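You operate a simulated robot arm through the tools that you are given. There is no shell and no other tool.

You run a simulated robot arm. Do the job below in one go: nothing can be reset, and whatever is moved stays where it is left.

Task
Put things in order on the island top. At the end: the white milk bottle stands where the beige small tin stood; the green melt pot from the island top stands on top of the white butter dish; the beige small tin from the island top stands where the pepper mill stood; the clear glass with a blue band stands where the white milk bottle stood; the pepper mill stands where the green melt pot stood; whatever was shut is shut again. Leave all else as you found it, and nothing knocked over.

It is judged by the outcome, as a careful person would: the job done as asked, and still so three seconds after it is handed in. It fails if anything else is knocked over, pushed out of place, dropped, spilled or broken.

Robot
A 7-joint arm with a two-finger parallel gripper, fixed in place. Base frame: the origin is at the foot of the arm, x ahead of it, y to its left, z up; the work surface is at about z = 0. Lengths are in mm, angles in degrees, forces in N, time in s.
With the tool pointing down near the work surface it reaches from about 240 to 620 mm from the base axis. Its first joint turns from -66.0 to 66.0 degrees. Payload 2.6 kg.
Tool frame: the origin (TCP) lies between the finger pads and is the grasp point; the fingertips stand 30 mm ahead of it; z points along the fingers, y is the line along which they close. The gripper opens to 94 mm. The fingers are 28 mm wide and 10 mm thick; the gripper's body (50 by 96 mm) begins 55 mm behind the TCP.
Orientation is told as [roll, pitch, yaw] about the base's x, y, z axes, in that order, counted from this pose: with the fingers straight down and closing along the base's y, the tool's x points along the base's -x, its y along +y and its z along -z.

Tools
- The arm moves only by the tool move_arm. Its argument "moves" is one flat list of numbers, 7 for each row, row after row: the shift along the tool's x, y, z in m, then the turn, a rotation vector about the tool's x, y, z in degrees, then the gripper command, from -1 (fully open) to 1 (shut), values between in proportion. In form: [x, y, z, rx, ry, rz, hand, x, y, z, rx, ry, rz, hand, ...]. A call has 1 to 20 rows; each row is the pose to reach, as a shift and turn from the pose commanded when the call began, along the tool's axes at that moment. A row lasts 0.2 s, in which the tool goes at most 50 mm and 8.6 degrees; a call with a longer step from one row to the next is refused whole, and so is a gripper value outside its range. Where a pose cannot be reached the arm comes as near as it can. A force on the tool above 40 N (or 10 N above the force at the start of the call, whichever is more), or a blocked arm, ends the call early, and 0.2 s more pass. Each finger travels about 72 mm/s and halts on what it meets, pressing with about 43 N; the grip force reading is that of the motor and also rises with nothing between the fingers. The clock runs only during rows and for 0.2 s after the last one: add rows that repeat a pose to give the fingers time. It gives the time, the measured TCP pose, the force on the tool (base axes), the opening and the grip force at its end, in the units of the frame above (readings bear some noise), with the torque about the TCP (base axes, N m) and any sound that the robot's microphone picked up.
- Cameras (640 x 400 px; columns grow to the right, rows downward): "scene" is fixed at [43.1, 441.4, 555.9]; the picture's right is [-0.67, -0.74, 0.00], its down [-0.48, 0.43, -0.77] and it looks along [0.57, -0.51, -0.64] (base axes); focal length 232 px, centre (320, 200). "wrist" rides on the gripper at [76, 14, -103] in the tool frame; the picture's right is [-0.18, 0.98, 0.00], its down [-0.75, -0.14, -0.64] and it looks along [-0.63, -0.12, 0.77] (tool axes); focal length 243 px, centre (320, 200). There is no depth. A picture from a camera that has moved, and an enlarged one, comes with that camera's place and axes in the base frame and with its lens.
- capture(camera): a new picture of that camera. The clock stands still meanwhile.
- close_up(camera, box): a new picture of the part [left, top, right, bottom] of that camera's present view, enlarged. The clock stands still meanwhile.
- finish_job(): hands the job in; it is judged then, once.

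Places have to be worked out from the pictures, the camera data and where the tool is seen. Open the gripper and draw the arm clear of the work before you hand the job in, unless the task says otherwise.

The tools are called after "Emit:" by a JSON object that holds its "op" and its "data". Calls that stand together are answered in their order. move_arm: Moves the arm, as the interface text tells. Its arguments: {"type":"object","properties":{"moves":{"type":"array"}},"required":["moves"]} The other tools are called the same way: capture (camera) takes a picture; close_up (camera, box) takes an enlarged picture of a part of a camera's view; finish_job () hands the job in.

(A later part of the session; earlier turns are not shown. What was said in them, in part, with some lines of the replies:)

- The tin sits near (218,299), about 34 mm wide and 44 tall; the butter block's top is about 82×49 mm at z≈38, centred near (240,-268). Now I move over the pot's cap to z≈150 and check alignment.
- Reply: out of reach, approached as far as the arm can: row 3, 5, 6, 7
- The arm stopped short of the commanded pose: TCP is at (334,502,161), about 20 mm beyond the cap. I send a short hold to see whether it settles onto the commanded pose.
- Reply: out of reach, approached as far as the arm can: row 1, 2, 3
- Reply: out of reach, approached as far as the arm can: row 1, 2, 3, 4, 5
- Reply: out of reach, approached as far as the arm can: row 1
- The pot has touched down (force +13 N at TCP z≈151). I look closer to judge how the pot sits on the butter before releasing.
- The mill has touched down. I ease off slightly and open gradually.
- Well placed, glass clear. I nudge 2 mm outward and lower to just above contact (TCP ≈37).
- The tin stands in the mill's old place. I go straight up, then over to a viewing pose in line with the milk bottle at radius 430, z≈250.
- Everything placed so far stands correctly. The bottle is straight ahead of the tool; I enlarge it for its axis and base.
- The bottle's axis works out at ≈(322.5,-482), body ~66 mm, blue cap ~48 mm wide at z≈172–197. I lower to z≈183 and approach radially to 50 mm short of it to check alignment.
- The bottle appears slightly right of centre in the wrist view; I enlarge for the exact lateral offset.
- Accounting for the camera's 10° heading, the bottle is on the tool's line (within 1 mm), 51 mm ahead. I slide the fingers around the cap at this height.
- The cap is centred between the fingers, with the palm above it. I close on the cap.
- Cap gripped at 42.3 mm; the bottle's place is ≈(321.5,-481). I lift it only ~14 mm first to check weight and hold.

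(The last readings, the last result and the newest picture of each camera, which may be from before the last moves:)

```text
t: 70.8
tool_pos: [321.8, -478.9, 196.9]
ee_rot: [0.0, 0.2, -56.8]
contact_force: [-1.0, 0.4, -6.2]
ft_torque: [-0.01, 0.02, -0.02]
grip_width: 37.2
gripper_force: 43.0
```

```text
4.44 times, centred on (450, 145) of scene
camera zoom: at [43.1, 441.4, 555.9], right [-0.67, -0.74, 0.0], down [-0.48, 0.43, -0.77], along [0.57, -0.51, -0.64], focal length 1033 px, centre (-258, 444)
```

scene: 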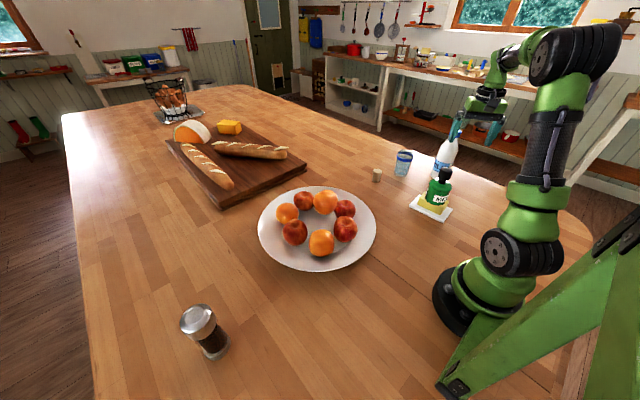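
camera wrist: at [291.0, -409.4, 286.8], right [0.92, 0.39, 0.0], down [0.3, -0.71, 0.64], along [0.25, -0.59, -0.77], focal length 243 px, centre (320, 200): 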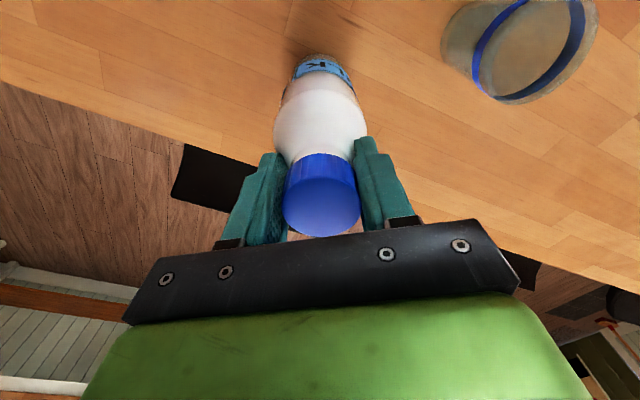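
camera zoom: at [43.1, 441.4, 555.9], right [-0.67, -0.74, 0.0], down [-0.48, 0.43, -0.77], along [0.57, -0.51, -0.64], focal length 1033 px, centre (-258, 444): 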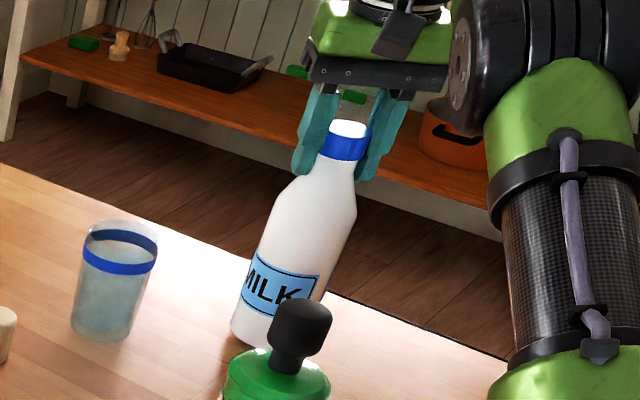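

The grip narrowed from 42 to 37 mm as the fingers slid up off the shoulder cone onto the neck/cap; the tool now carries ~6 N. I check how the bottle is held.

Emit:
{"op": "capture", "data": {"camera": "wrist"}}

Emit:
{"op": "close_up", "data": {"camera": "scene", "box": [430, 110, 474, 180]}}

Emit:
{"op": "close_up", "data": {"camera": "wrist", "box": [240, 30, 400, 250]}}

```text
taken
camera wrist: at [291.7, -408.7, 299.9], right [0.92, 0.39, 0.0], down [0.3, -0.71, 0.64], along [0.25, -0.59, -0.77], focal length 243 px, centre (320, 200)
```

wrist: 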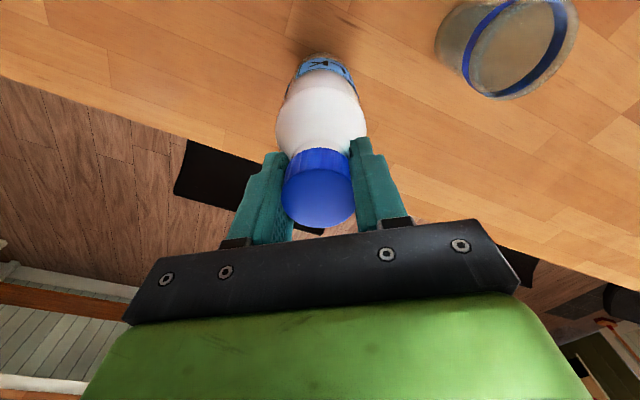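

```text
5.71 times, centred on (452, 145) of scene
camera zoom: at [43.1, 441.4, 555.9], right [-0.67, -0.74, 0.0], down [-0.48, 0.43, -0.77], along [0.57, -0.51, -0.64], focal length 1328 px, centre (-434, 514)
```

zoom: 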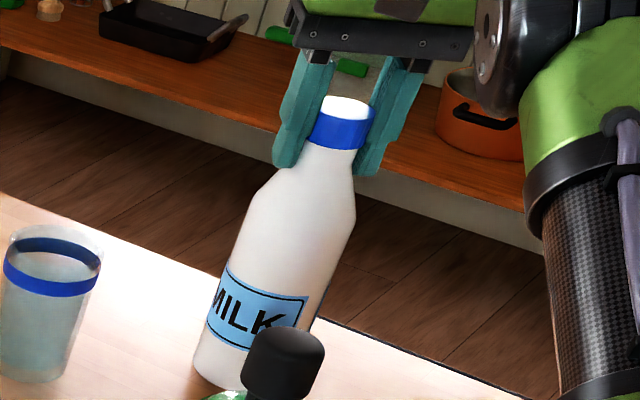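

```text
1.82 times, centred on (320, 140) of wrist
camera zoom: at [291.7, -408.7, 299.9], right [0.92, 0.39, 0.0], down [0.3, -0.71, 0.64], along [0.25, -0.59, -0.77], focal length 441 px, centre (320, 309)
```

zoom: 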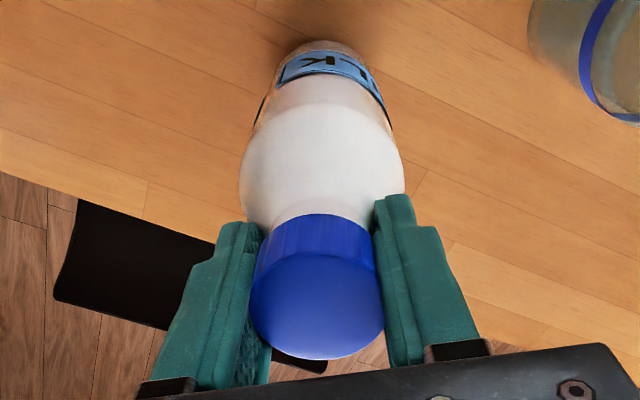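

The pads are now flat on the blue cap and carry the full weight. I draw inward a little while rising and check that the grip stays firm.

Emit:
{"op": "move_arm", "data": {"moves": [0.004, 0, -0.003, 0, 0, 0, 1, 0.015, 0, -0.008, 0, 0, 0, 1, 0.03, 0, -0.015, 0, 0, 0, 1, 0.03, 0, -0.015, 0, 0, 0, 1]}}

Emit:
{"op": "close_up", "data": {"camera": "scene", "box": [410, 100, 490, 190]}}

Emit:
{"op": "close_up", "data": {"camera": "wrist", "box": [240, 30, 400, 250]}}

```text
t: 71.8
tool_pos: [305.3, -453.1, 212.4]
ee_rot: [0.0, 0.0, -56.6]
contact_force: [-0.2, -0.3, -6.0]
ft_torque: [-0.02, 0.03, 0.0]
grip_width: 37.1
gripper_force: 43.1
```

```text
4.44 times, centred on (450, 145) of scene
camera zoom: at [43.1, 441.4, 555.9], right [-0.67, -0.74, 0.0], down [-0.48, 0.43, -0.77], along [0.57, -0.51, -0.64], focal length 1033 px, centre (-258, 444)
```

zoom: 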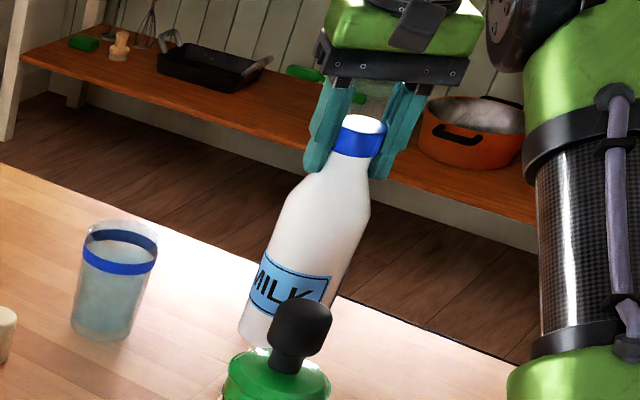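

```text
1.82 times, centred on (320, 140) of wrist
camera zoom: at [275.2, -383.2, 315.8], right [0.92, 0.39, 0.0], down [0.3, -0.71, 0.64], along [0.25, -0.59, -0.77], focal length 441 px, centre (320, 309)
```

zoom: 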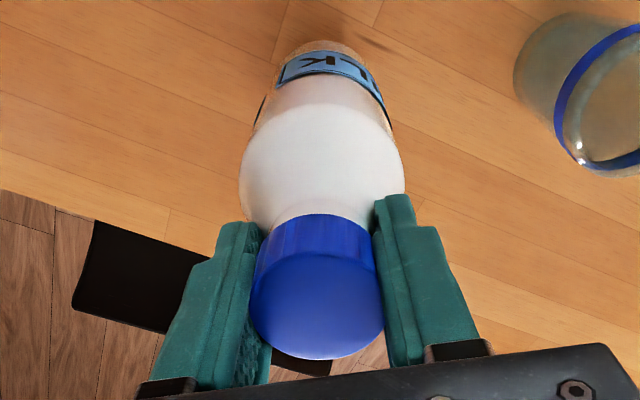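

The bottle is held rigidly, bottom about 18 mm above the table. I pull it further inward and raise it to z≈365 so the bottom clears pot and fruit.

Emit:
{"op": "move_arm", "data": {"moves": [0.015, 0, -0.01, 0, 0, 0, 1, 0.04, 0, -0.028, 0, 0, 0, 1, 0.065, 0, -0.053, 0, 0, 0, 1, 0.085, 0, -0.08, 0, 0, 0, 1, 0.1, 0, -0.108, 0, 0, 0, 1, 0.107, 0, -0.135, 0, 0, 0, 1, 0.107, 0, -0.152, 0, 0, 0, 1, 0.107, 0, -0.152, 0, 0, 0, 1]}}

Emit:
{"op": "capture", "data": {"camera": "scene"}}

Emit:
{"op": "capture", "data": {"camera": "wrist"}}

```text
t: 73.6
tool_pos: [246.5, -364.9, 364.4]
ee_rot: [-0.1, 0.1, -56.7]
contact_force: [-0.1, 0.1, -5.6]
ft_torque: [-0.01, -0.03, 0.02]
grip_width: 37.4
gripper_force: 43.3
```

```text
taken
```

scene: 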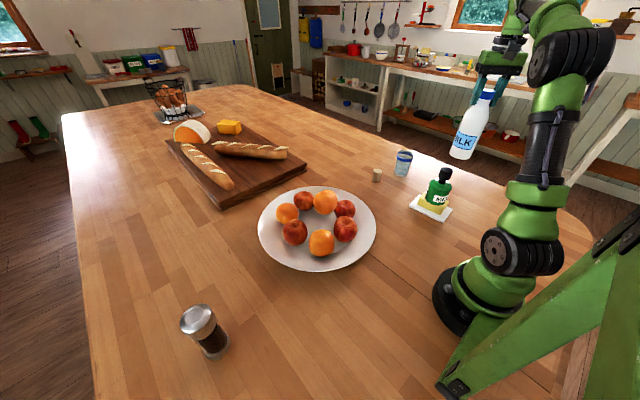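

```text
taken
camera wrist: at [215.4, -294.9, 467.4], right [0.92, 0.39, 0.0], down [0.3, -0.71, 0.64], along [0.25, -0.59, -0.77], focal length 243 px, centre (320, 200)
```

wrist: 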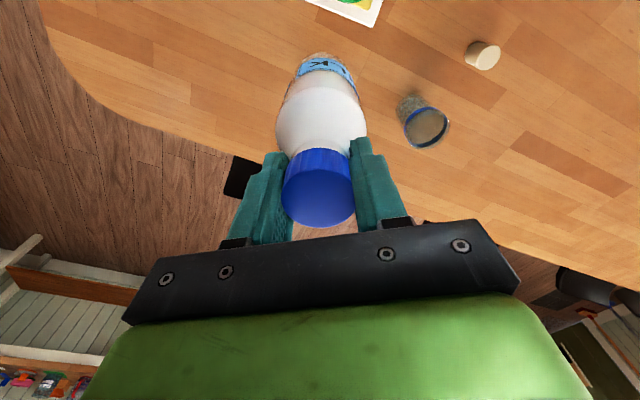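

All others stand undisturbed. I swing the bottle along an arc at z≈365 (bottom ~170) toward the tin's old place.

Emit:
{"op": "move_arm", "data": {"moves": [0.0038, 0.0306, 0, 0, 0, -4, 1, 0.0093, 0.0607, 0, 0, 0, -8, 1, 0.0169, 0.0902, 0, 0, 0, -12, 1, 0.0264, 0.1189, 0, 0, 0, -16, 1, 0.0379, 0.1468, 0, 0, 0, -20, 1, 0.0512, 0.1737, 0, 0, 0, -24, 1, 0.0664, 0.1994, 0, 0, 0, -28, 1, 0.0832, 0.2239, 0, 0, 0, -32, 1, 0.1016, 0.2471, 0, 0, 0, -36, 1, 0.1215, 0.2688, 0, 0, 0, -40, 1, 0.1428, 0.289, 0, 0, 0, -44, 1, 0.1653, 0.3075, 0, 0, 0, -48, 1, 0.1889, 0.3244, 0, 0, 0, -52, 1, 0.2136, 0.3395, 0, 0, 0, -56, 1, 0.2391, 0.3527, 0, 0, 0, -60, 1, 0.2654, 0.3641, 0, 0, 0, -64, 1, 0.2923, 0.3735, 0, 0, 0, -68, 1, 0.3196, 0.381, 0, 0, 0, -72, 1, 0.3472, 0.3866, 0, 0, 0, -76, 1, 0.3751, 0.3901, 0, 0, 0, -80, 1]}}

Emit:
{"op": "capture", "data": {"camera": "scene"}}

```text
t: 77.8
tool_pos: [366.4, 164.4, 362.6]
ee_rot: [0.0, 0.0, 23.3]
contact_force: [-0.7, -0.1, -6.2]
ft_torque: [-0.01, -0.06, 0.01]
grip_width: 37.3
gripper_force: 43.4
```

```text
taken
```

scene: 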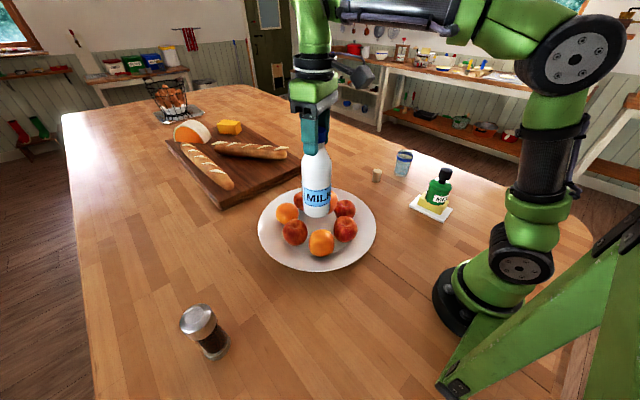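

The bottle passes safely above the fruit. I continue the arc to the tin's old place (218,300) and then lower to z≈220 (bottom ~25).

Emit:
{"op": "move_arm", "data": {"moves": [0.0051, 0.0258, 0, 0, 0, -3.84, 1, 0.0119, 0.051, 0, 0, 0, -7.68, 1, 0.0201, 0.0754, 0, 0, 0, -11.5, 1, 0.03, 0.099, 0, 0, 0, -15.35, 1, 0.0412, 0.1217, 0, 0, 0, -19.2, 1, 0.0538, 0.1433, 0, 0, 0, -23, 1, 0.0677, 0.1639, 0, 0, 0, -26.9, 1, 0.0828, 0.1833, 0, 0, 0, -30.7, 1, 0.0828, 0.1833, 0, 0, 0, -30.7, 1, 0.0828, 0.1833, 0.02, 0, 0, -30.7, 1, 0.0828, 0.1833, 0.05, 0, 0, -30.7, 1, 0.0828, 0.1833, 0.08, 0, 0, -30.7, 1, 0.0828, 0.1833, 0.11, 0, 0, -30.7, 1, 0.0828, 0.1833, 0.135, 0, 0, -30.7, 1, 0.0828, 0.1833, 0.143, 0, 0, -30.7, 1, 0.0828, 0.1833, 0.143, 0, 0, -30.7, 1]}}

Emit:
{"op": "capture", "data": {"camera": "wrist"}}

Emit:
{"op": "close_up", "data": {"camera": "scene", "box": [250, 200, 390, 350]}}

```text
t: 81.2
tool_pos: [217.4, 298.0, 221.4]
ee_rot: [0.0, -0.1, 54.1]
contact_force: [-0.5, 0.2, -5.7]
ft_torque: [0.0, -0.01, -0.01]
grip_width: 37.1
gripper_force: 43.1
```

```text
taken
camera wrist: at [160.2, 244.2, 323.9], right [-0.69, 0.73, 0.0], down [0.56, 0.53, 0.64], along [0.47, 0.44, -0.77], focal length 243 px, centre (320, 200)
```

wrist: 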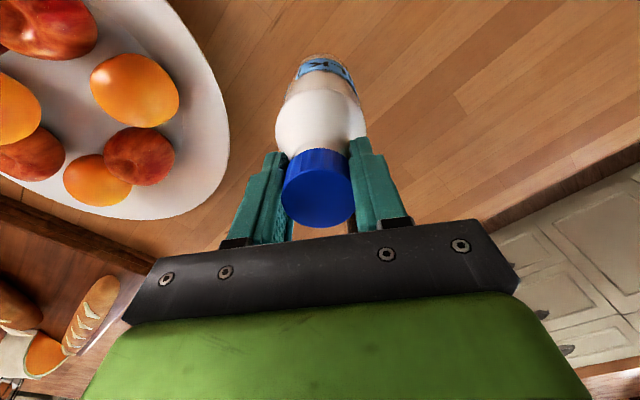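

```text
2.67 times, centred on (320, 275) of scene
camera zoom: at [43.1, 441.4, 555.9], right [-0.67, -0.74, 0.0], down [-0.48, 0.43, -0.77], along [0.57, -0.51, -0.64], focal length 620 px, centre (320, 0)
```

zoom: 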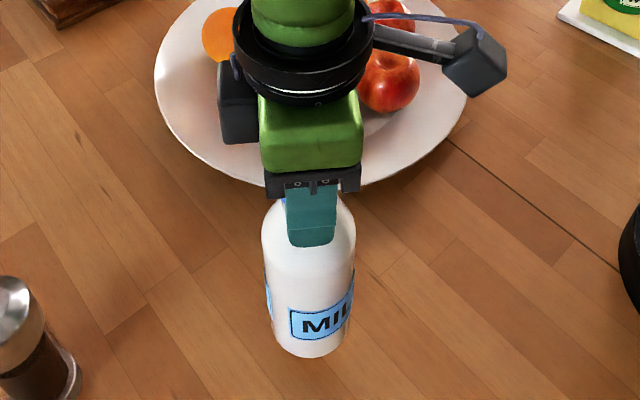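

Tool at about (217,298): I shift 2.5 mm outward and lower until just above contact (expected TCP ≈195).

Emit:
{"op": "move_arm", "data": {"moves": [-0.0013, 0, 0.008, 0, 0, 0, 1, -0.0026, 0, 0.016, 0, 0, 0, 1, -0.0026, 0, 0.021, 0, 0, 0, 1, -0.0026, 0, 0.0225, 0, 0, 0, 1, -0.0026, 0, 0.0225, 0, 0, 0, 1]}}

```text
t: 82.4
tool_pos: [219.7, 301.6, 200.3]
ee_rot: [0.1, 0.0, 54.0]
contact_force: [0.3, -0.2, -5.6]
ft_torque: [0.0, -0.01, 0.0]
grip_width: 37.0
gripper_force: 43.2
```

Still hanging free at z≈200. I continue in 1 mm steps.

Emit:
{"op": "move_arm", "data": {"moves": [0, 0, 0.001, 0, 0, 0, 1, 0, 0, 0.002, 0, 0, 0, 1, 0, 0, 0.003, 0, 0, 0, 1, 0, 0, 0.003, 0, 0, 0, 1]}}

```text
t: 83.4
tool_pos: [220.7, 299.5, 197.5]
ee_rot: [-0.1, 0.0, 54.0]
contact_force: [0.1, 0.6, -5.8]
ft_torque: [-0.04, 0.01, 0.02]
grip_width: 37.3
gripper_force: 43.2
```

No contact yet; another few fine steps.

Emit:
{"op": "move_arm", "data": {"moves": [0, 0, 0.0008, 0, 0, 0, 1, 0, 0, 0.0016, 0, 0, 0, 1, 0, 0, 0.0022, 0, 0, 0, 1, 0, 0, 0.0022, 0, 0, 0, 1]}}

```text
t: 84.4
tool_pos: [219.9, 300.4, 194.4]
ee_rot: [0.0, 0.0, 54.0]
contact_force: [-0.2, 0.3, -6.5]
ft_torque: [0.01, -0.01, 0.0]
grip_width: 37.0
gripper_force: 42.8
```

Still free at z≈194.5. I continue downward in small steps.

Emit:
{"op": "move_arm", "data": {"moves": [0, 0, 0.0008, 0, 0, 0, 1, 0, 0, 0.0016, 0, 0, 0, 1, 0, 0, 0.0024, 0, 0, 0, 1, 0, 0, 0.0024, 0, 0, 0, 1]}}

Emit:
{"op": "close_up", "data": {"camera": "scene", "box": [280, 250, 350, 350]}}

```text
t: 85.4
tool_pos: [219.4, 300.7, 191.4]
ee_rot: [0.0, 0.0, 54.1]
contact_force: [0.4, -0.1, -5.4]
ft_torque: [0.03, -0.02, -0.02]
grip_width: 36.9
gripper_force: 42.9
```

```text
4.00 times, centred on (315, 300) of scene
camera zoom: at [43.1, 441.4, 555.9], right [-0.67, -0.74, 0.0], down [-0.48, 0.43, -0.77], along [0.57, -0.51, -0.64], focal length 930 px, centre (340, -200)
```

zoom: 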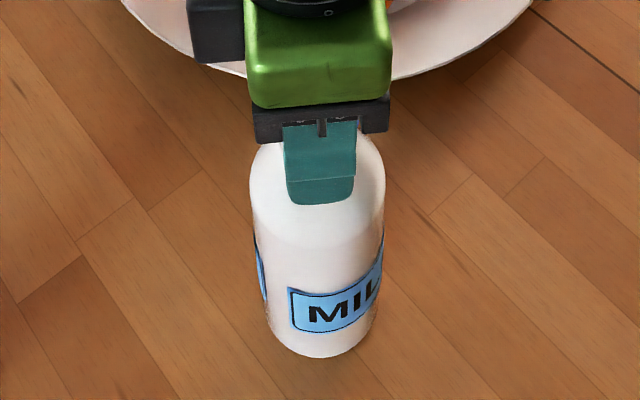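

Still carrying the full weight; contact should come between 184 and 191. I continue down finely.

Emit:
{"op": "move_arm", "data": {"moves": [0, 0, 0.0008, 0, 0, 0, 1, 0, 0, 0.0016, 0, 0, 0, 1, 0, 0, 0.0024, 0, 0, 0, 1, 0, 0, 0.0024, 0, 0, 0, 1]}}

```text
t: 86.4
tool_pos: [218.9, 301.5, 191.0]
ee_rot: [0.1, -0.2, 54.0]
contact_force: [-8.0, -4.8, 24.7]
ft_torque: [-1.16, 0.56, -0.1]
grip_width: 37.1
gripper_force: 43.0
```

Touchdown (25 N, a bit too firm). I back off about 1.2 mm and read the force again before releasing.

Emit:
{"op": "move_arm", "data": {"moves": [0, 0, -0.0006, 0, 0, 0, 1, 0, 0, -0.0012, 0, 0, 0, 1, 0, 0, -0.0012, 0, 0, 0, 1]}}

```text
t: 87.2
tool_pos: [219.8, 300.7, 192.0]
ee_rot: [0.0, -0.2, 54.2]
contact_force: [-4.2, 4.3, 18.8]
ft_torque: [0.37, 0.21, 0.06]
grip_width: 37.0
gripper_force: 43.1
```

Still 19 N; I back off another millimetre.

Emit:
{"op": "move_arm", "data": {"moves": [0, 0, -0.0005, 0, 0, 0, 1, 0, 0, -0.001, 0, 0, 0, 1, 0, 0, -0.001, 0, 0, 0, 1]}}

```text
t: 88.0
tool_pos: [220.7, 299.7, 191.9]
ee_rot: [-0.2, -0.1, 54.1]
contact_force: [1.3, 4.9, 7.0]
ft_torque: [0.9, -0.56, 0.16]
grip_width: 36.8
gripper_force: 43.2
```

The force is down to 7 N. I ease up a touch more and open gradually.

Emit:
{"op": "move_arm", "data": {"moves": [0, 0, -0.0003, 0, 0, 0, 1, 0, 0, -0.0003, 0, 0, 0, 0.25, 0, 0, -0.0003, 0, 0, 0, 0.17, 0, 0, -0.0003, 0, 0, 0, 0.1, 0, 0, -0.0003, 0, 0, 0, 0, 0, 0, -0.0003, 0, 0, 0, -0.4, 0, 0, -0.0003, 0, 0, 0, -1, 0, 0, -0.0003, 0, 0, 0, -1]}}

Emit:
{"op": "capture", "data": {"camera": "wrist"}}

Emit:
{"op": "close_up", "data": {"camera": "scene", "box": [260, 200, 380, 350]}}

```text
t: 89.8
tool_pos: [219.9, 299.7, 191.9]
ee_rot: [-0.1, 0.0, 54.0]
contact_force: [-0.3, 0.0, 0.4]
ft_torque: [0.01, -0.01, 0.01]
grip_width: 93.9
gripper_force: 0.0
```

```text
taken
camera wrist: at [162.7, 246.6, 294.4], right [-0.69, 0.73, 0.0], down [0.56, 0.53, 0.64], along [0.47, 0.44, -0.77], focal length 243 px, centre (320, 200)
```

wrist: 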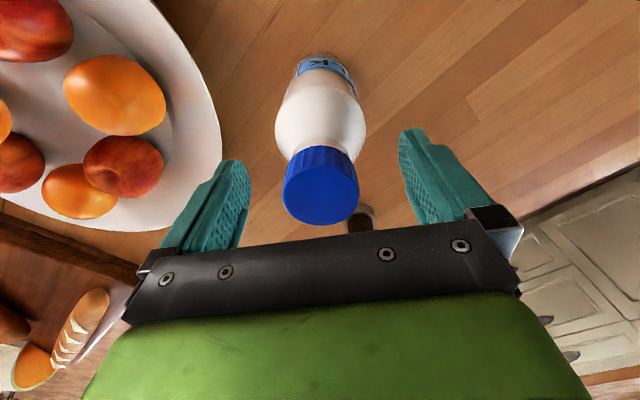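

```text
2.67 times, centred on (320, 275) of scene
camera zoom: at [43.1, 441.4, 555.9], right [-0.67, -0.74, 0.0], down [-0.48, 0.43, -0.77], along [0.57, -0.51, -0.64], focal length 620 px, centre (320, 0)
```

zoom: 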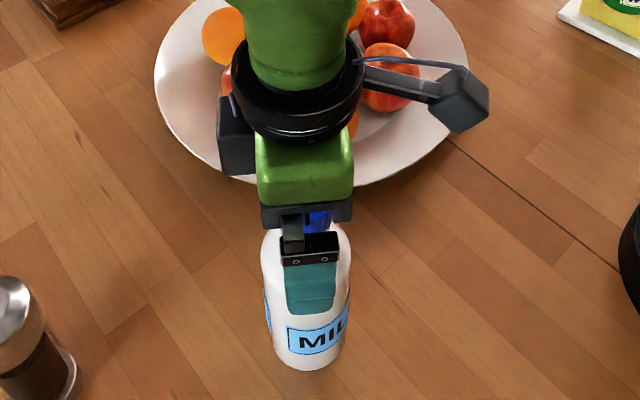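

The bottle stands on its own. I raise the hand straight up to z≈320 and check it.

Emit:
{"op": "move_arm", "data": {"moves": [0, 0, -0.01, 0, 0, 0, -1, 0, 0, -0.035, 0, 0, 0, -1, 0, 0, -0.07, 0, 0, 0, -1, 0, 0, -0.1, 0, 0, 0, -1, 0, 0, -0.13, 0, 0, 0, -1, 0, 0, -0.13, 0, 0, 0, -1]}}

Emit:
{"op": "capture", "data": {"camera": "scene"}}

Emit:
{"op": "capture", "data": {"camera": "wrist"}}

```text
t: 91.2
tool_pos: [218.8, 300.5, 324.8]
ee_rot: [0.0, -0.1, 54.2]
contact_force: [0.2, -0.6, 0.4]
ft_torque: [-0.01, -0.02, 0.01]
grip_width: 93.6
gripper_force: 0.1
```

```text
taken
```

scene: 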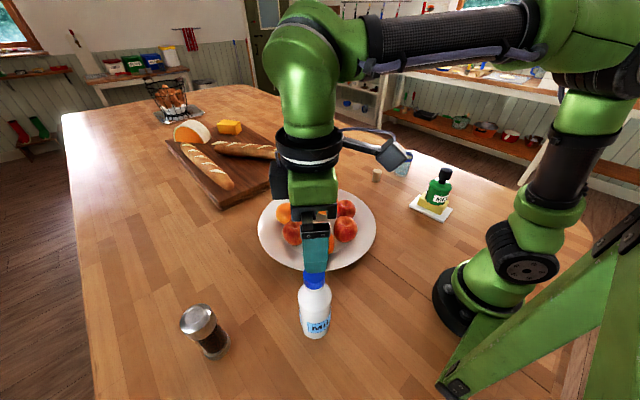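

```text
taken
camera wrist: at [161.6, 246.7, 426.1], right [-0.69, 0.73, 0.0], down [0.56, 0.53, 0.64], along [0.47, 0.44, -0.77], focal length 243 px, centre (320, 200)
```

wrist: 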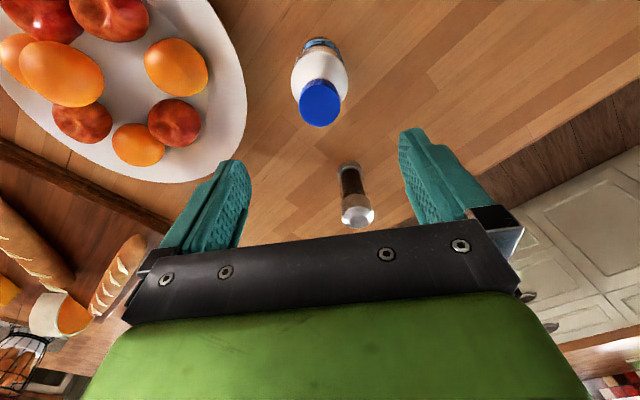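

The bottle stands at the tin's old place (≈(217,299)). Now I swing the empty hand over to the glass's side, radius 450 at heading −41°, and lower to z≈250.

Emit:
{"op": "move_arm", "data": {"moves": [-0.0027, -0.0391, 0, 0, 0, 5.96, -1, -0.0013, -0.0788, 0, 0, 0, 11.92, -1, 0.0044, -0.1186, 0, 0, 0, 17.88, -1, 0.0143, -0.1581, 0, 0, 0, 23.84, -1, 0.0286, -0.1968, 0, 0, 0, 29.8, -1, 0.047, -0.2342, 0, 0, 0, 35.76, -1, 0.0696, -0.2699, 0, 0, 0, 41.72, -1, 0.0961, -0.3035, 0, 0, 0, 47.68, -1, 0.1264, -0.3344, 0, 0, 0, 53.64, -1, 0.1601, -0.3623, 0, 0, 0, 59.6, -1, 0.197, -0.3868, 0, 0, 0, 65.56, -1, 0.2367, -0.4075, 0, 0, 0, 71.52, -1, 0.2788, -0.4241, 0, 0, 0, 77.48, -1, 0.3229, -0.4363, 0, 0, 0, 83.44, -1, 0.3686, -0.4439, 0, 0, 0, 89.4, -1, 0.4153, -0.4467, 0, 0, 0, 95.36, -1, 0.4153, -0.4467, 0.03, 0, 0, 95.36, -1, 0.4153, -0.4467, 0.06, 0, 0, 95.36, -1, 0.4153, -0.4467, 0.075, 0, 0, 95.36, -1, 0.4153, -0.4467, 0.075, 0, 0, 95.36, -1]}}

Emit:
{"op": "capture", "data": {"camera": "wrist"}}

Emit:
{"op": "capture", "data": {"camera": "scene"}}

```text
t: 95.4
tool_pos: [337.4, -295.8, 245.6]
ee_rot: [-0.1, 0.0, -41.3]
contact_force: [0.6, -0.7, 0.5]
ft_torque: [-0.01, -0.02, 0.0]
grip_width: 94.1
gripper_force: 0.0
```

```text
taken
camera wrist: at [288.6, -236.1, 348.0], right [0.79, 0.62, 0.0], down [0.47, -0.6, 0.64], along [0.4, -0.51, -0.77], focal length 243 px, centre (320, 200)
```

wrist: 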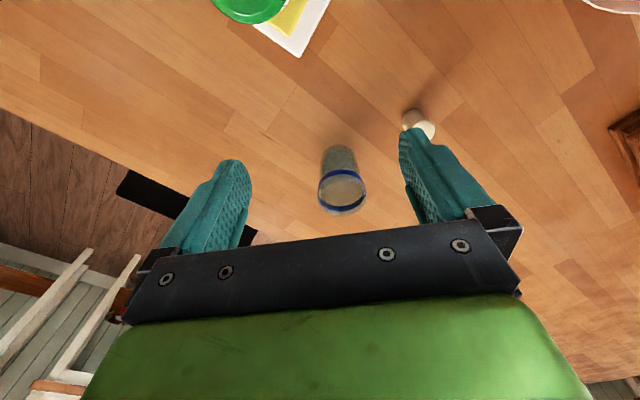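

```text
taken
```

scene: 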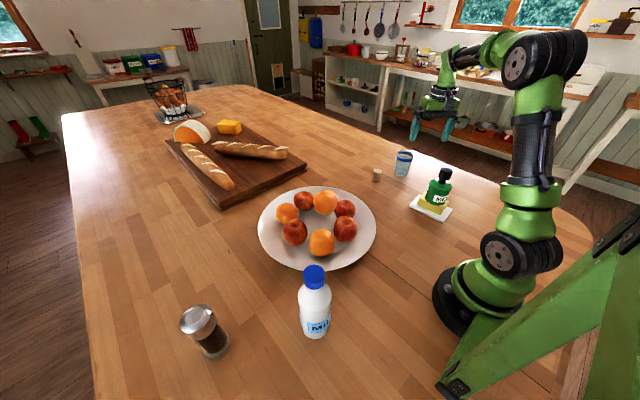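

All is as intended so far. I enlarge the glass in both views for an exact fix and to see its content.

Emit:
{"op": "close_up", "data": {"camera": "wrist", "box": [280, 120, 400, 230]}}

Emit:
{"op": "close_up", "data": {"camera": "scene", "box": [380, 140, 428, 185]}}

```text
3.64 times, centred on (340, 175) of wrist
camera zoom: at [288.6, -236.1, 348.0], right [0.79, 0.62, 0.0], down [0.47, -0.6, 0.64], along [0.4, -0.51, -0.77], focal length 882 px, centre (247, 291)
```

zoom: 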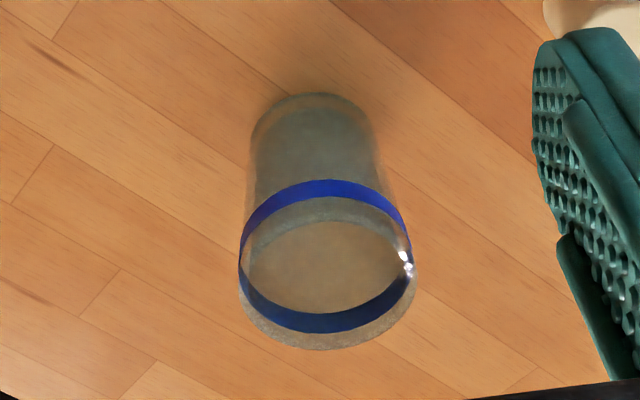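

```text
8.89 times, centred on (404, 162) of scene
camera zoom: at [43.1, 441.4, 555.9], right [-0.67, -0.74, 0.0], down [-0.48, 0.43, -0.77], along [0.57, -0.51, -0.64], focal length 2066 px, centre (-427, 533)
```

zoom: 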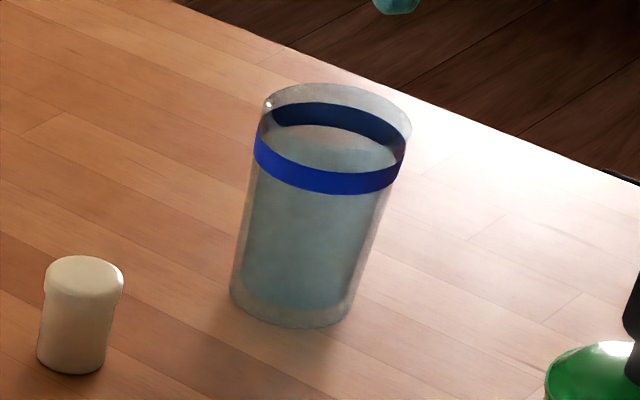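

The glass holds water up to the blue band (about 20 mm below the rim), so I'll carry it level and gently. It stands at ≈(441,-379), rim ~67 mm wide, 88 tall; I approach to 60 mm short at z=130.

Emit:
{"op": "move_arm", "data": {"moves": [-0.02, 0.0015, 0.02, 0, 0, 0, -1, -0.045, 0.003, 0.05, 0, 0, 0, -1, -0.065, 0.0045, 0.08, 0, 0, 0, -1, -0.073, 0.0055, 0.105, 0, 0, 0, -1, -0.073, 0.0055, 0.1156, 0, 0, 0, -1, -0.073, 0.0055, 0.1156, 0, 0, 0, -1]}}

Emit:
{"op": "capture", "data": {"camera": "wrist"}}

Emit:
{"op": "close_up", "data": {"camera": "wrist", "box": [260, 120, 400, 240]}}

```text
t: 96.8
tool_pos: [394.7, -341.2, 130.9]
ee_rot: [-0.1, 0.0, -41.3]
contact_force: [0.4, -0.6, -0.3]
ft_torque: [0.01, 0.03, 0.0]
grip_width: 93.9
gripper_force: 0.0
```

```text
taken
camera wrist: at [346.9, -280.9, 233.9], right [0.79, 0.62, 0.0], down [0.47, -0.6, 0.64], along [0.4, -0.51, -0.77], focal length 243 px, centre (320, 200)
```

wrist: 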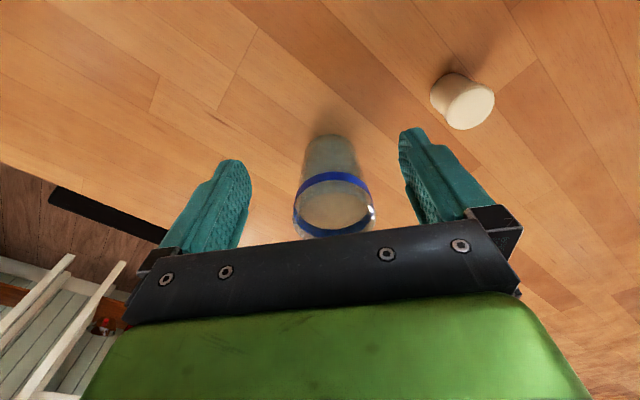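

```text
3.33 times, centred on (330, 180) of wrist
camera zoom: at [346.9, -280.9, 233.9], right [0.79, 0.62, 0.0], down [0.47, -0.6, 0.64], along [0.4, -0.51, -0.77], focal length 809 px, centre (287, 267)
```

zoom: 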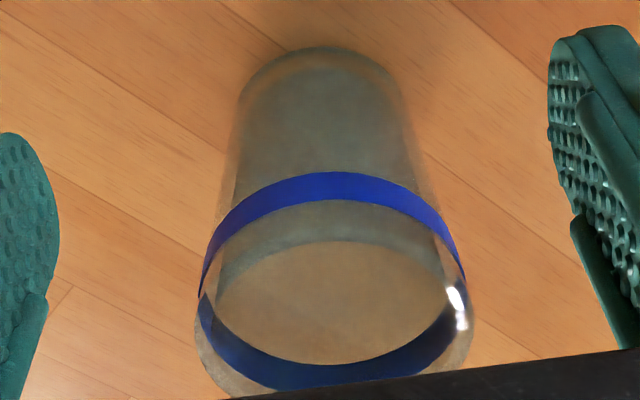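

Refined fix (440.3,-379): 59 mm ahead, laterally on line within 1 mm. I move over the glass with tips above the rim and descend around it to z≈52.

Emit:
{"op": "move_arm", "data": {"moves": [-0.02, 0.0003, 0, 0, 0, 0, -1, -0.04, 0.0007, 0, 0, 0, 0, -1, -0.0588, 0.001, 0, 0, 0, 0, -1, -0.0588, 0.001, 0, 0, 0, 0, -1]}}

Emit:
{"op": "capture", "data": {"camera": "wrist"}}

Emit:
{"op": "close_up", "data": {"camera": "scene", "box": [360, 100, 450, 190]}}

```text
t: 97.8
tool_pos: [439.0, -379.5, 131.0]
ee_rot: [0.0, 0.0, -41.2]
contact_force: [-0.3, -0.2, 0.3]
ft_torque: [-0.02, 0.0, -0.01]
grip_width: 94.0
gripper_force: 0.1
```

```text
taken
camera wrist: at [391.2, -319.7, 233.8], right [0.79, 0.62, 0.0], down [0.47, -0.6, 0.64], along [0.4, -0.51, -0.77], focal length 243 px, centre (320, 200)
```

wrist: 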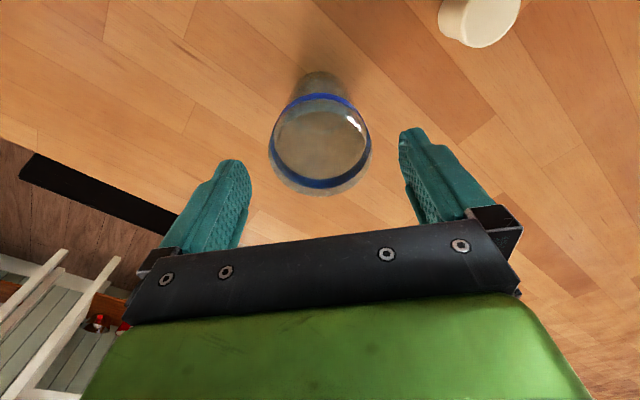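

```text
4.44 times, centred on (405, 145) of scene
camera zoom: at [43.1, 441.4, 555.9], right [-0.67, -0.74, 0.0], down [-0.48, 0.43, -0.77], along [0.57, -0.51, -0.64], focal length 1033 px, centre (-58, 444)
```

zoom: 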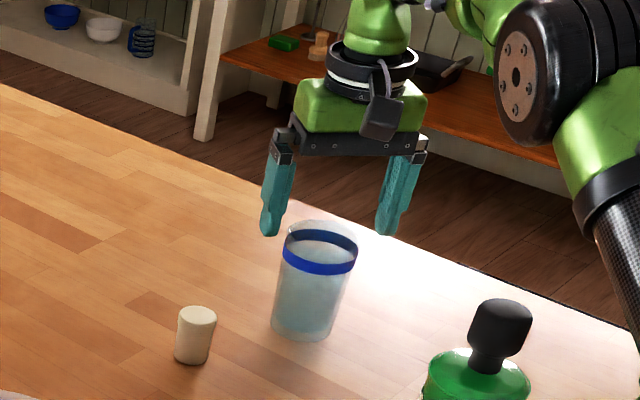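

The rim is centred between the open fingers. I descend straight down around the glass to z≈52.

Emit:
{"op": "move_arm", "data": {"moves": [0, 0, 0.015, 0, 0, 0, -1, 0, 0, 0.032, 0, 0, 0, -1, 0, 0, 0.05, 0, 0, 0, -1, 0, 0, 0.067, 0, 0, 0, -1, 0, 0, 0.079, 0, 0, 0, -1, 0, 0, 0.079, 0, 0, 0, -1]}}

Emit:
{"op": "capture", "data": {"camera": "wrist"}}

Emit:
{"op": "close_up", "data": {"camera": "scene", "box": [360, 100, 450, 190]}}

```text
t: 99.2
tool_pos: [441.7, -379.2, 52.5]
ee_rot: [0.0, -0.1, -41.3]
contact_force: [0.9, 0.6, 0.8]
ft_torque: [0.0, 0.0, 0.0]
grip_width: 94.1
gripper_force: 0.1
```

```text
taken
camera wrist: at [392.7, -320.2, 155.0], right [0.79, 0.62, 0.0], down [0.47, -0.6, 0.64], along [0.4, -0.51, -0.77], focal length 243 px, centre (320, 200)
```

wrist: 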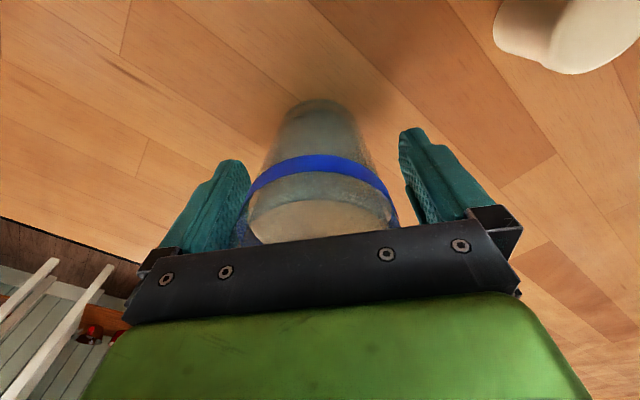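

```text
4.44 times, centred on (405, 145) of scene
camera zoom: at [43.1, 441.4, 555.9], right [-0.67, -0.74, 0.0], down [-0.48, 0.43, -0.77], along [0.57, -0.51, -0.64], focal length 1033 px, centre (-58, 444)
```

zoom: 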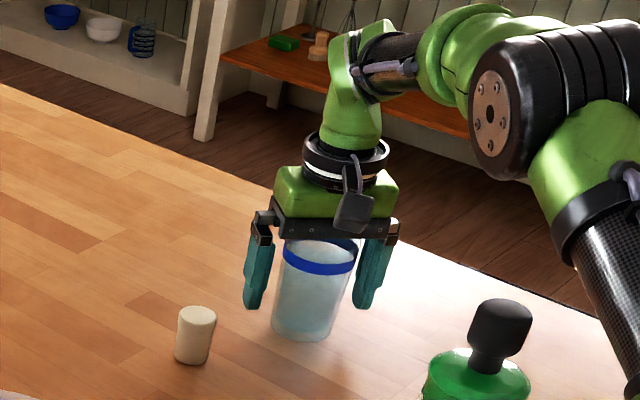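

The glass is between the pads with no contact. I close gently in stages.

Emit:
{"op": "move_arm", "data": {"moves": [0, 0, 0, 0, 0, 0, -0.7, 0, 0, 0, 0, 0, 0, -0.5, 0, 0, 0, 0, 0, 0, -0.4, 0, 0, 0, 0, 0, 0, -0.35, 0, 0, 0, 0, 0, 0, -0.3, 0, 0, 0, 0, 0, 0, -0.3]}}

```text
t: 100.6
tool_pos: [442.0, -381.0, 52.3]
ee_rot: [0.0, 0.1, -41.3]
contact_force: [-1.4, -1.4, 0.6]
ft_torque: [0.05, -0.03, -0.03]
grip_width: 65.0
gripper_force: 43.5
```

Gripped at 65 mm. I lift the glass slowly by 40 mm.

Emit:
{"op": "move_arm", "data": {"moves": [0, 0, 0, 0, 0, 0, 0, 0, 0, -0.002, 0, 0, 0, 0, 0, 0, -0.006, 0, 0, 0, 0, 0, 0, -0.013, 0, 0, 0, 0, 0, 0, -0.021, 0, 0, 0, 0, 0, 0, -0.029, 0, 0, 0, 0, 0, 0, -0.036, 0, 0, 0, 0, 0, 0, -0.04, 0, 0, 0, 0, 0, 0, -0.041, 0, 0, 0, 0, 0, 0, -0.041, 0, 0, 0, 0]}}

Emit:
{"op": "capture", "data": {"camera": "wrist"}}

Emit:
{"op": "close_up", "data": {"camera": "scene", "box": [360, 90, 460, 190]}}

```text
t: 102.8
tool_pos: [439.3, -380.3, 92.8]
ee_rot: [0.0, 0.1, -41.3]
contact_force: [0.7, 0.3, -2.3]
ft_torque: [0.0, 0.0, -0.01]
grip_width: 64.8
gripper_force: 43.0
```

```text
taken
camera wrist: at [391.9, -319.8, 196.2], right [0.79, 0.62, 0.0], down [0.47, -0.6, 0.64], along [0.4, -0.51, -0.77], focal length 243 px, centre (320, 200)
```

wrist: 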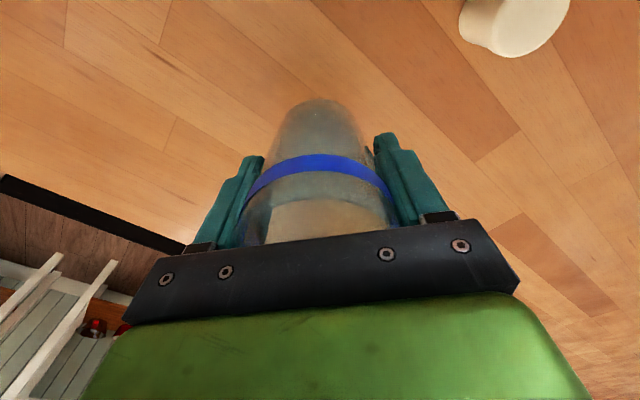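

```text
4.00 times, centred on (410, 140) of scene
camera zoom: at [43.1, 441.4, 555.9], right [-0.67, -0.74, 0.0], down [-0.48, 0.43, -0.77], along [0.57, -0.51, -0.64], focal length 930 px, centre (-40, 440)
```

zoom: 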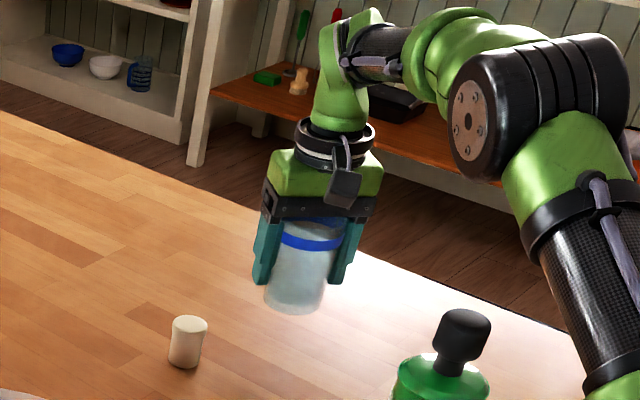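

The glass hangs level with its water. I carry it slowly sideways to the bottle's old place (321,-481).

Emit:
{"op": "move_arm", "data": {"moves": [0.0005, -0.0031, 0, 0, 0, 0.3, 0, 0.0014, -0.0093, 0, 0, 0, 0.9, 0, 0.0028, -0.0186, 0, 0, 0, 1.8, 0, 0.0045, -0.0294, 0, 0, 0, 2.9, 0, 0.0064, -0.0418, 0, 0, 0, 4.1, 0, 0.0083, -0.0541, 0, 0, 0, 5.3, 0, 0.0101, -0.0665, 0, 0, 0, 6.5, 0, 0.012, -0.0789, 0, 0, 0, 7.7, 0, 0.0139, -0.0913, 0, 0, 0, 8.9, 0, 0.0158, -0.1036, 0, 0, 0, 10.1, 0, 0.0177, -0.116, 0, 0, 0, 11.3, 0, 0.0196, -0.1284, 0, 0, 0, 12.5, 0, 0.0212, -0.1392, 0, 0, 0, 13.5, 0, 0.0224, -0.147, 0, 0, 0, 14.3, 0, 0.0231, -0.1516, 0, 0, 0, 14.7, 0, 0.0236, -0.1547, 0, 0, 0, 15, 0, 0.0236, -0.1547, 0, 0, 0, 15, 0, 0.0236, -0.1547, 0, 0, 0, 15, 0]}}

Emit:
{"op": "capture", "data": {"camera": "wrist"}}

Emit:
{"op": "close_up", "data": {"camera": "scene", "box": [390, 90, 490, 190]}}

```text
t: 106.6
tool_pos: [321.2, -481.1, 94.8]
ee_rot: [0.0, 0.0, -56.3]
contact_force: [-0.4, 0.6, -3.2]
ft_torque: [0.03, 0.02, -0.01]
grip_width: 64.8
gripper_force: 42.7
```

```text
taken
camera wrist: at [289.5, -410.1, 196.8], right [0.92, 0.39, 0.0], down [0.3, -0.71, 0.64], along [0.25, -0.59, -0.77], focal length 243 px, centre (320, 200)
```

wrist: 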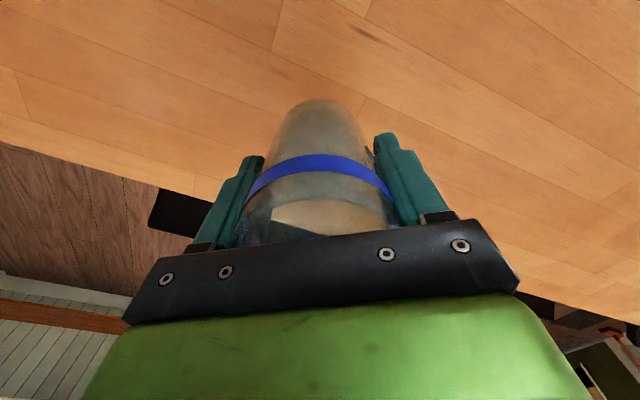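

```text
4.00 times, centred on (440, 140) of scene
camera zoom: at [43.1, 441.4, 555.9], right [-0.67, -0.74, 0.0], down [-0.48, 0.43, -0.77], along [0.57, -0.51, -0.64], focal length 930 px, centre (-160, 440)
```

zoom: 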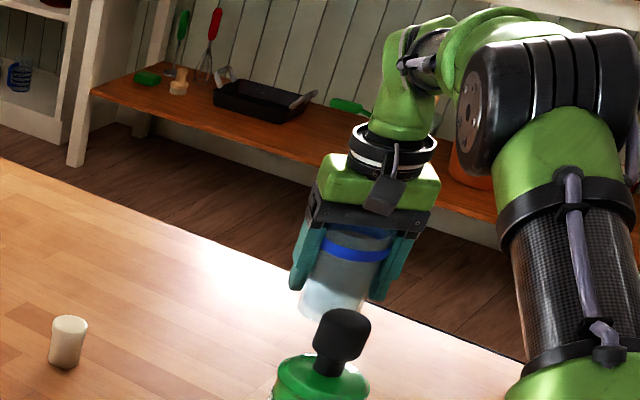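

Exactly over the bottle's old place. I lower it to ~3 mm above contact (TCP ≈52).

Emit:
{"op": "move_arm", "data": {"moves": [0, 0, 0.003, 0, 0, 0, 0, 0, 0, 0.009, 0, 0, 0, 0, 0, 0, 0.016, 0, 0, 0, 0, 0, 0, 0.024, 0, 0, 0, 0, 0, 0, 0.031, 0, 0, 0, 0, 0, 0, 0.036, 0, 0, 0, 0, 0, 0, 0.038, 0, 0, 0, 0, 0, 0, 0.038, 0, 0, 0, 0]}}

```text
t: 108.4
tool_pos: [320.5, -481.2, 55.9]
ee_rot: [0.0, 0.0, -56.4]
contact_force: [0.1, 0.5, -2.1]
ft_torque: [0.0, 0.01, -0.01]
grip_width: 64.8
gripper_force: 43.0
```

Free still. I lower in fine steps to touch.

Emit:
{"op": "move_arm", "data": {"moves": [0, 0, 0.0008, 0, 0, 0, 0, 0, 0, 0.0016, 0, 0, 0, 0, 0, 0, 0.0024, 0, 0, 0, 0, 0, 0, 0.0024, 0, 0, 0, 0]}}

```text
t: 109.4
tool_pos: [320.9, -480.4, 51.8]
ee_rot: [0.0, 0.0, -56.1]
contact_force: [-0.2, -0.2, -2.1]
ft_torque: [0.0, 0.01, 0.0]
grip_width: 65.0
gripper_force: 43.0
```

No contact yet; three more fine steps.

Emit:
{"op": "move_arm", "data": {"moves": [0, 0, 0.0006, 0, 0, 0, 0, 0, 0, 0.0012, 0, 0, 0, 0, 0, 0, 0.0012, 0, 0, 0, 0]}}

```text
t: 110.2
tool_pos: [320.8, -479.5, 53.3]
ee_rot: [0.0, -0.1, -56.2]
contact_force: [-2.2, 2.6, 7.7]
ft_torque: [0.37, -0.01, 0.1]
grip_width: 64.9
gripper_force: 42.8
```

Contact (8 N). I ease up slightly and open slowly.

Emit:
{"op": "move_arm", "data": {"moves": [0, 0, -0.0004, 0, 0, 0, -0.2, 0, 0, -0.0004, 0, 0, 0, -0.35, 0, 0, -0.0004, 0, 0, 0, -0.4, 0, 0, -0.0004, 0, 0, 0, -0.46, 0, 0, -0.0004, 0, 0, 0, -0.6, 0, 0, -0.0004, 0, 0, 0, -1, 0, 0, -0.0004, 0, 0, 0, -1]}}

Emit:
{"op": "capture", "data": {"camera": "wrist"}}

Emit:
{"op": "close_up", "data": {"camera": "scene", "box": [390, 90, 490, 190]}}

```text
t: 111.8
tool_pos: [320.2, -480.9, 51.1]
ee_rot: [-0.1, 0.0, -56.3]
contact_force: [-0.3, -0.3, -0.2]
ft_torque: [-0.01, -0.01, -0.02]
grip_width: 93.9
gripper_force: 0.1
```

```text
taken
camera wrist: at [289.8, -410.0, 154.7], right [0.92, 0.39, 0.0], down [0.3, -0.71, 0.64], along [0.25, -0.59, -0.77], focal length 243 px, centre (320, 200)
```

wrist: 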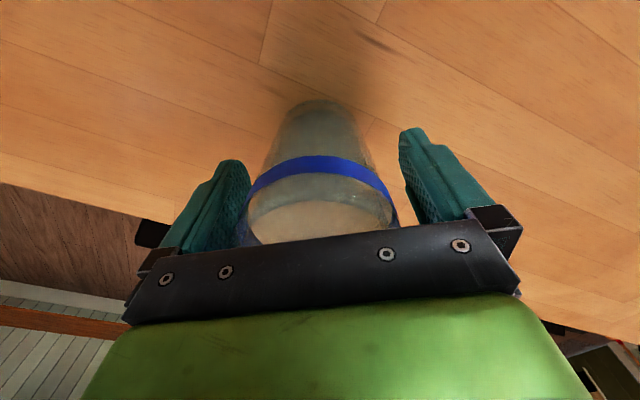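

```text
4.00 times, centred on (440, 140) of scene
camera zoom: at [43.1, 441.4, 555.9], right [-0.67, -0.74, 0.0], down [-0.48, 0.43, -0.77], along [0.57, -0.51, -0.64], focal length 930 px, centre (-160, 440)
```

zoom: 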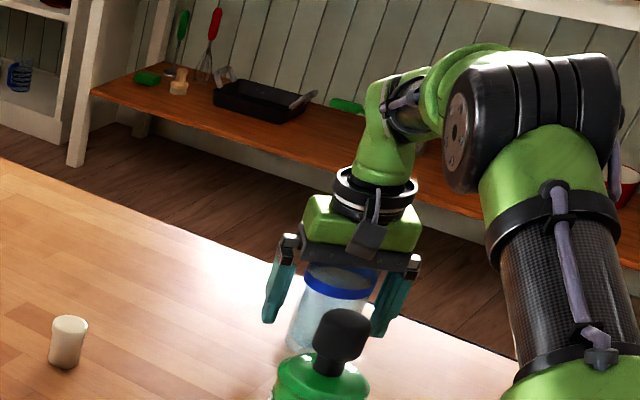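

The glass stands free. I rise straight up past the rim, then draw back inward and up.

Emit:
{"op": "move_arm", "data": {"moves": [0, 0, -0.01, 0, 0, 0, -1, 0, 0, -0.03, 0, 0, 0, -1, 0, 0, -0.055, 0, 0, 0, -1, 0, 0, -0.085, 0, 0, 0, -1, 0.025, 0, -0.1, 0, 0, 0, -1, 0.055, 0, -0.125, 0, 0, 0, -1, 0.085, 0, -0.15, 0, 0, 0, -1, 0.115, 0, -0.18, 0, 0, 0, -1, 0.145, 0, -0.21, 0, 0, 0, -1, 0.145, 0, -0.23, 0, 0, 0, -1, 0.145, 0, -0.23, 0, 0, 0, -1]}}

Emit:
{"op": "capture", "data": {"camera": "wrist"}}

Emit:
{"op": "capture", "data": {"camera": "scene"}}

```text
t: 114.2
tool_pos: [238.8, -359.5, 284.1]
ee_rot: [0.0, 0.0, -56.3]
contact_force: [0.5, 0.2, -0.8]
ft_torque: [-0.04, 0.02, -0.02]
grip_width: 94.0
gripper_force: 0.0
```

```text
taken
camera wrist: at [208.3, -289.3, 386.8], right [0.92, 0.39, 0.0], down [0.3, -0.71, 0.64], along [0.25, -0.59, -0.77], focal length 243 px, centre (320, 200)
```

wrist: 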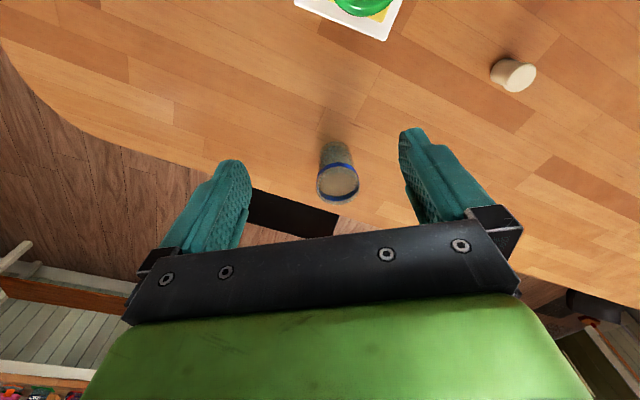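

```text
taken
```

scene: 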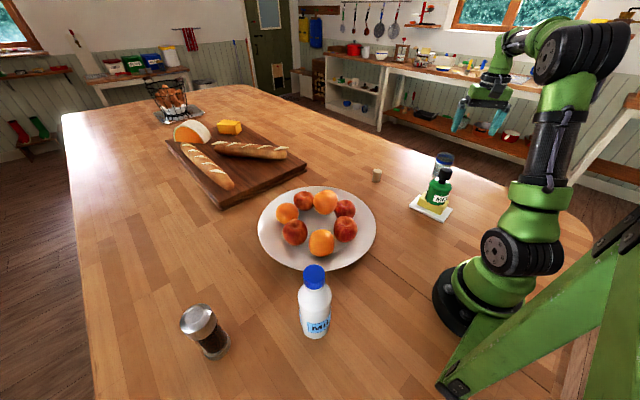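

Everything is in place and standing. I return the open hand to its starting pose, clear of the work, and then do a final check.

Emit:
{"op": "move_arm", "data": {"moves": [0.0021, 0.0343, 0, 0, 0, -5.63, -1, 0.0069, 0.0682, 0, 0, 0, -11.26, -1, 0.0143, 0.1016, 0, 0, 0, -16.89, -1, 0.0244, 0.1342, 0, 0, 0, -22.52, -1, 0.0369, 0.1659, 0, 0, 0, -28.15, -1, 0.052, 0.1964, 0, 0, 0, -33.78, -1, 0.0694, 0.2256, -0.003, 0, 0, -39.41, -1, 0.089, 0.2532, -0.006, 0, 0, -45.04, -1, 0.1107, 0.2792, -0.009, 0, 0, -50.67, -1, 0.1344, 0.3032, -0.012, 0, 0, -56.3, -1, 0.1344, 0.3032, -0.012, 0, 0, -56.3, -1]}}

Emit:
{"op": "capture", "data": {"camera": "scene"}}

Emit:
{"op": "close_up", "data": {"camera": "scene", "box": [360, 130, 480, 230]}}

Emit:
{"op": "close_up", "data": {"camera": "scene", "box": [170, 250, 350, 390]}}

Emit:
{"op": "capture", "data": {"camera": "wrist"}}

```text
t: 116.6
tool_pos: [417.0, -79.7, 294.5]
ee_rot: [0.0, 0.0, 0.1]
contact_force: [2.0, 0.4, 0.1]
ft_torque: [0.02, 0.02, 0.01]
grip_width: 93.9
gripper_force: 0.0
```

```text
taken
```

scene: 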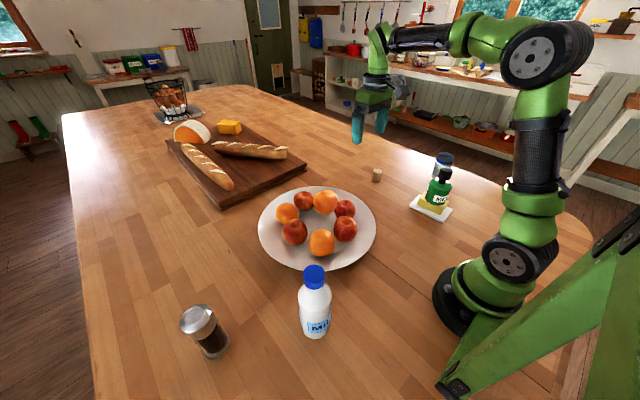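

```text
4.00 times, centred on (420, 180) of scene
camera zoom: at [43.1, 441.4, 555.9], right [-0.67, -0.74, 0.0], down [-0.48, 0.43, -0.77], along [0.57, -0.51, -0.64], focal length 930 px, centre (-80, 280)
```

zoom: 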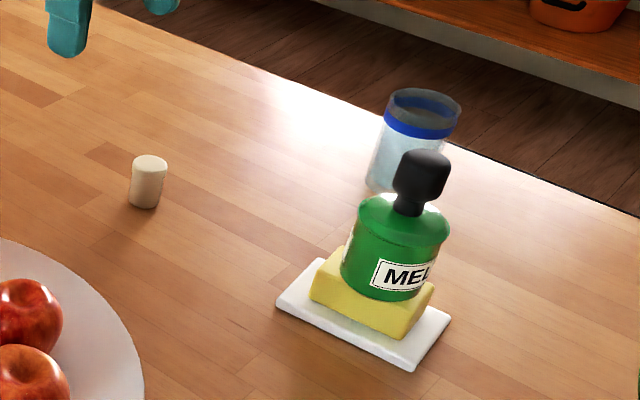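

```text
2.86 times, centred on (260, 320) of scene
camera zoom: at [43.1, 441.4, 555.9], right [-0.67, -0.74, 0.0], down [-0.48, 0.43, -0.77], along [0.57, -0.51, -0.64], focal length 664 px, centre (491, -143)
```

zoom: 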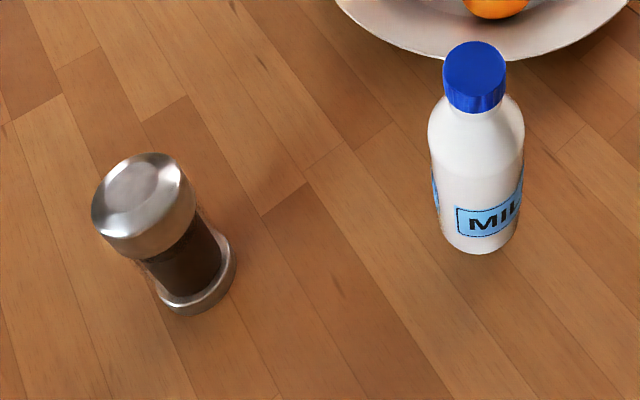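

```text
taken
camera wrist: at [340.9, -65.9, 397.1], right [0.18, 0.98, 0.0], down [0.75, -0.14, 0.64], along [0.63, -0.12, -0.77], focal length 243 px, centre (320, 200)
```

wrist: 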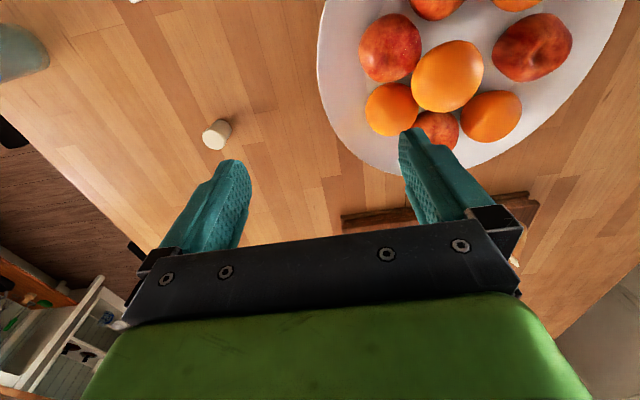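

All five items match their target spots: mill where the pot was, bottle where the tin was, tin where the mill was, glass (water intact) where the bottle was, and the pot upright on the butter dish. Nothing else moved and the hand is open and clear, so I hand the job in.

Emit:
{"op": "finish_job", "data": {}}

```text
The job is handed in.
```

The island top is in order and the job is handed in. The last pictures, taken just before handing in, show everything standing upright:

| Item | Now stands |
|---|---|
| White milk bottle | where the beige tin stood |
| Green melt pot | on the butter of the white butter dish, about 5–10 mm off its centre but steady |
| Beige small tin | where the pepper mill stood |
| Glass with the blue band | where the milk bottle stood, its water not spilled |
| Pepper mill | where the green melt pot stood |

I judged the spots from the pictures; they match the old ones to within a few millimetres. I opened nothing, so there was nothing to shut again. The fruit, bread and cheese look undisturbed. The gripper is open, and the arm is back at its starting pose, clear of the work.

While I was lifting the milk bottle, the fingers slid a few millimetres up onto its cap. The grip held after that, and the bottle was set down upright.
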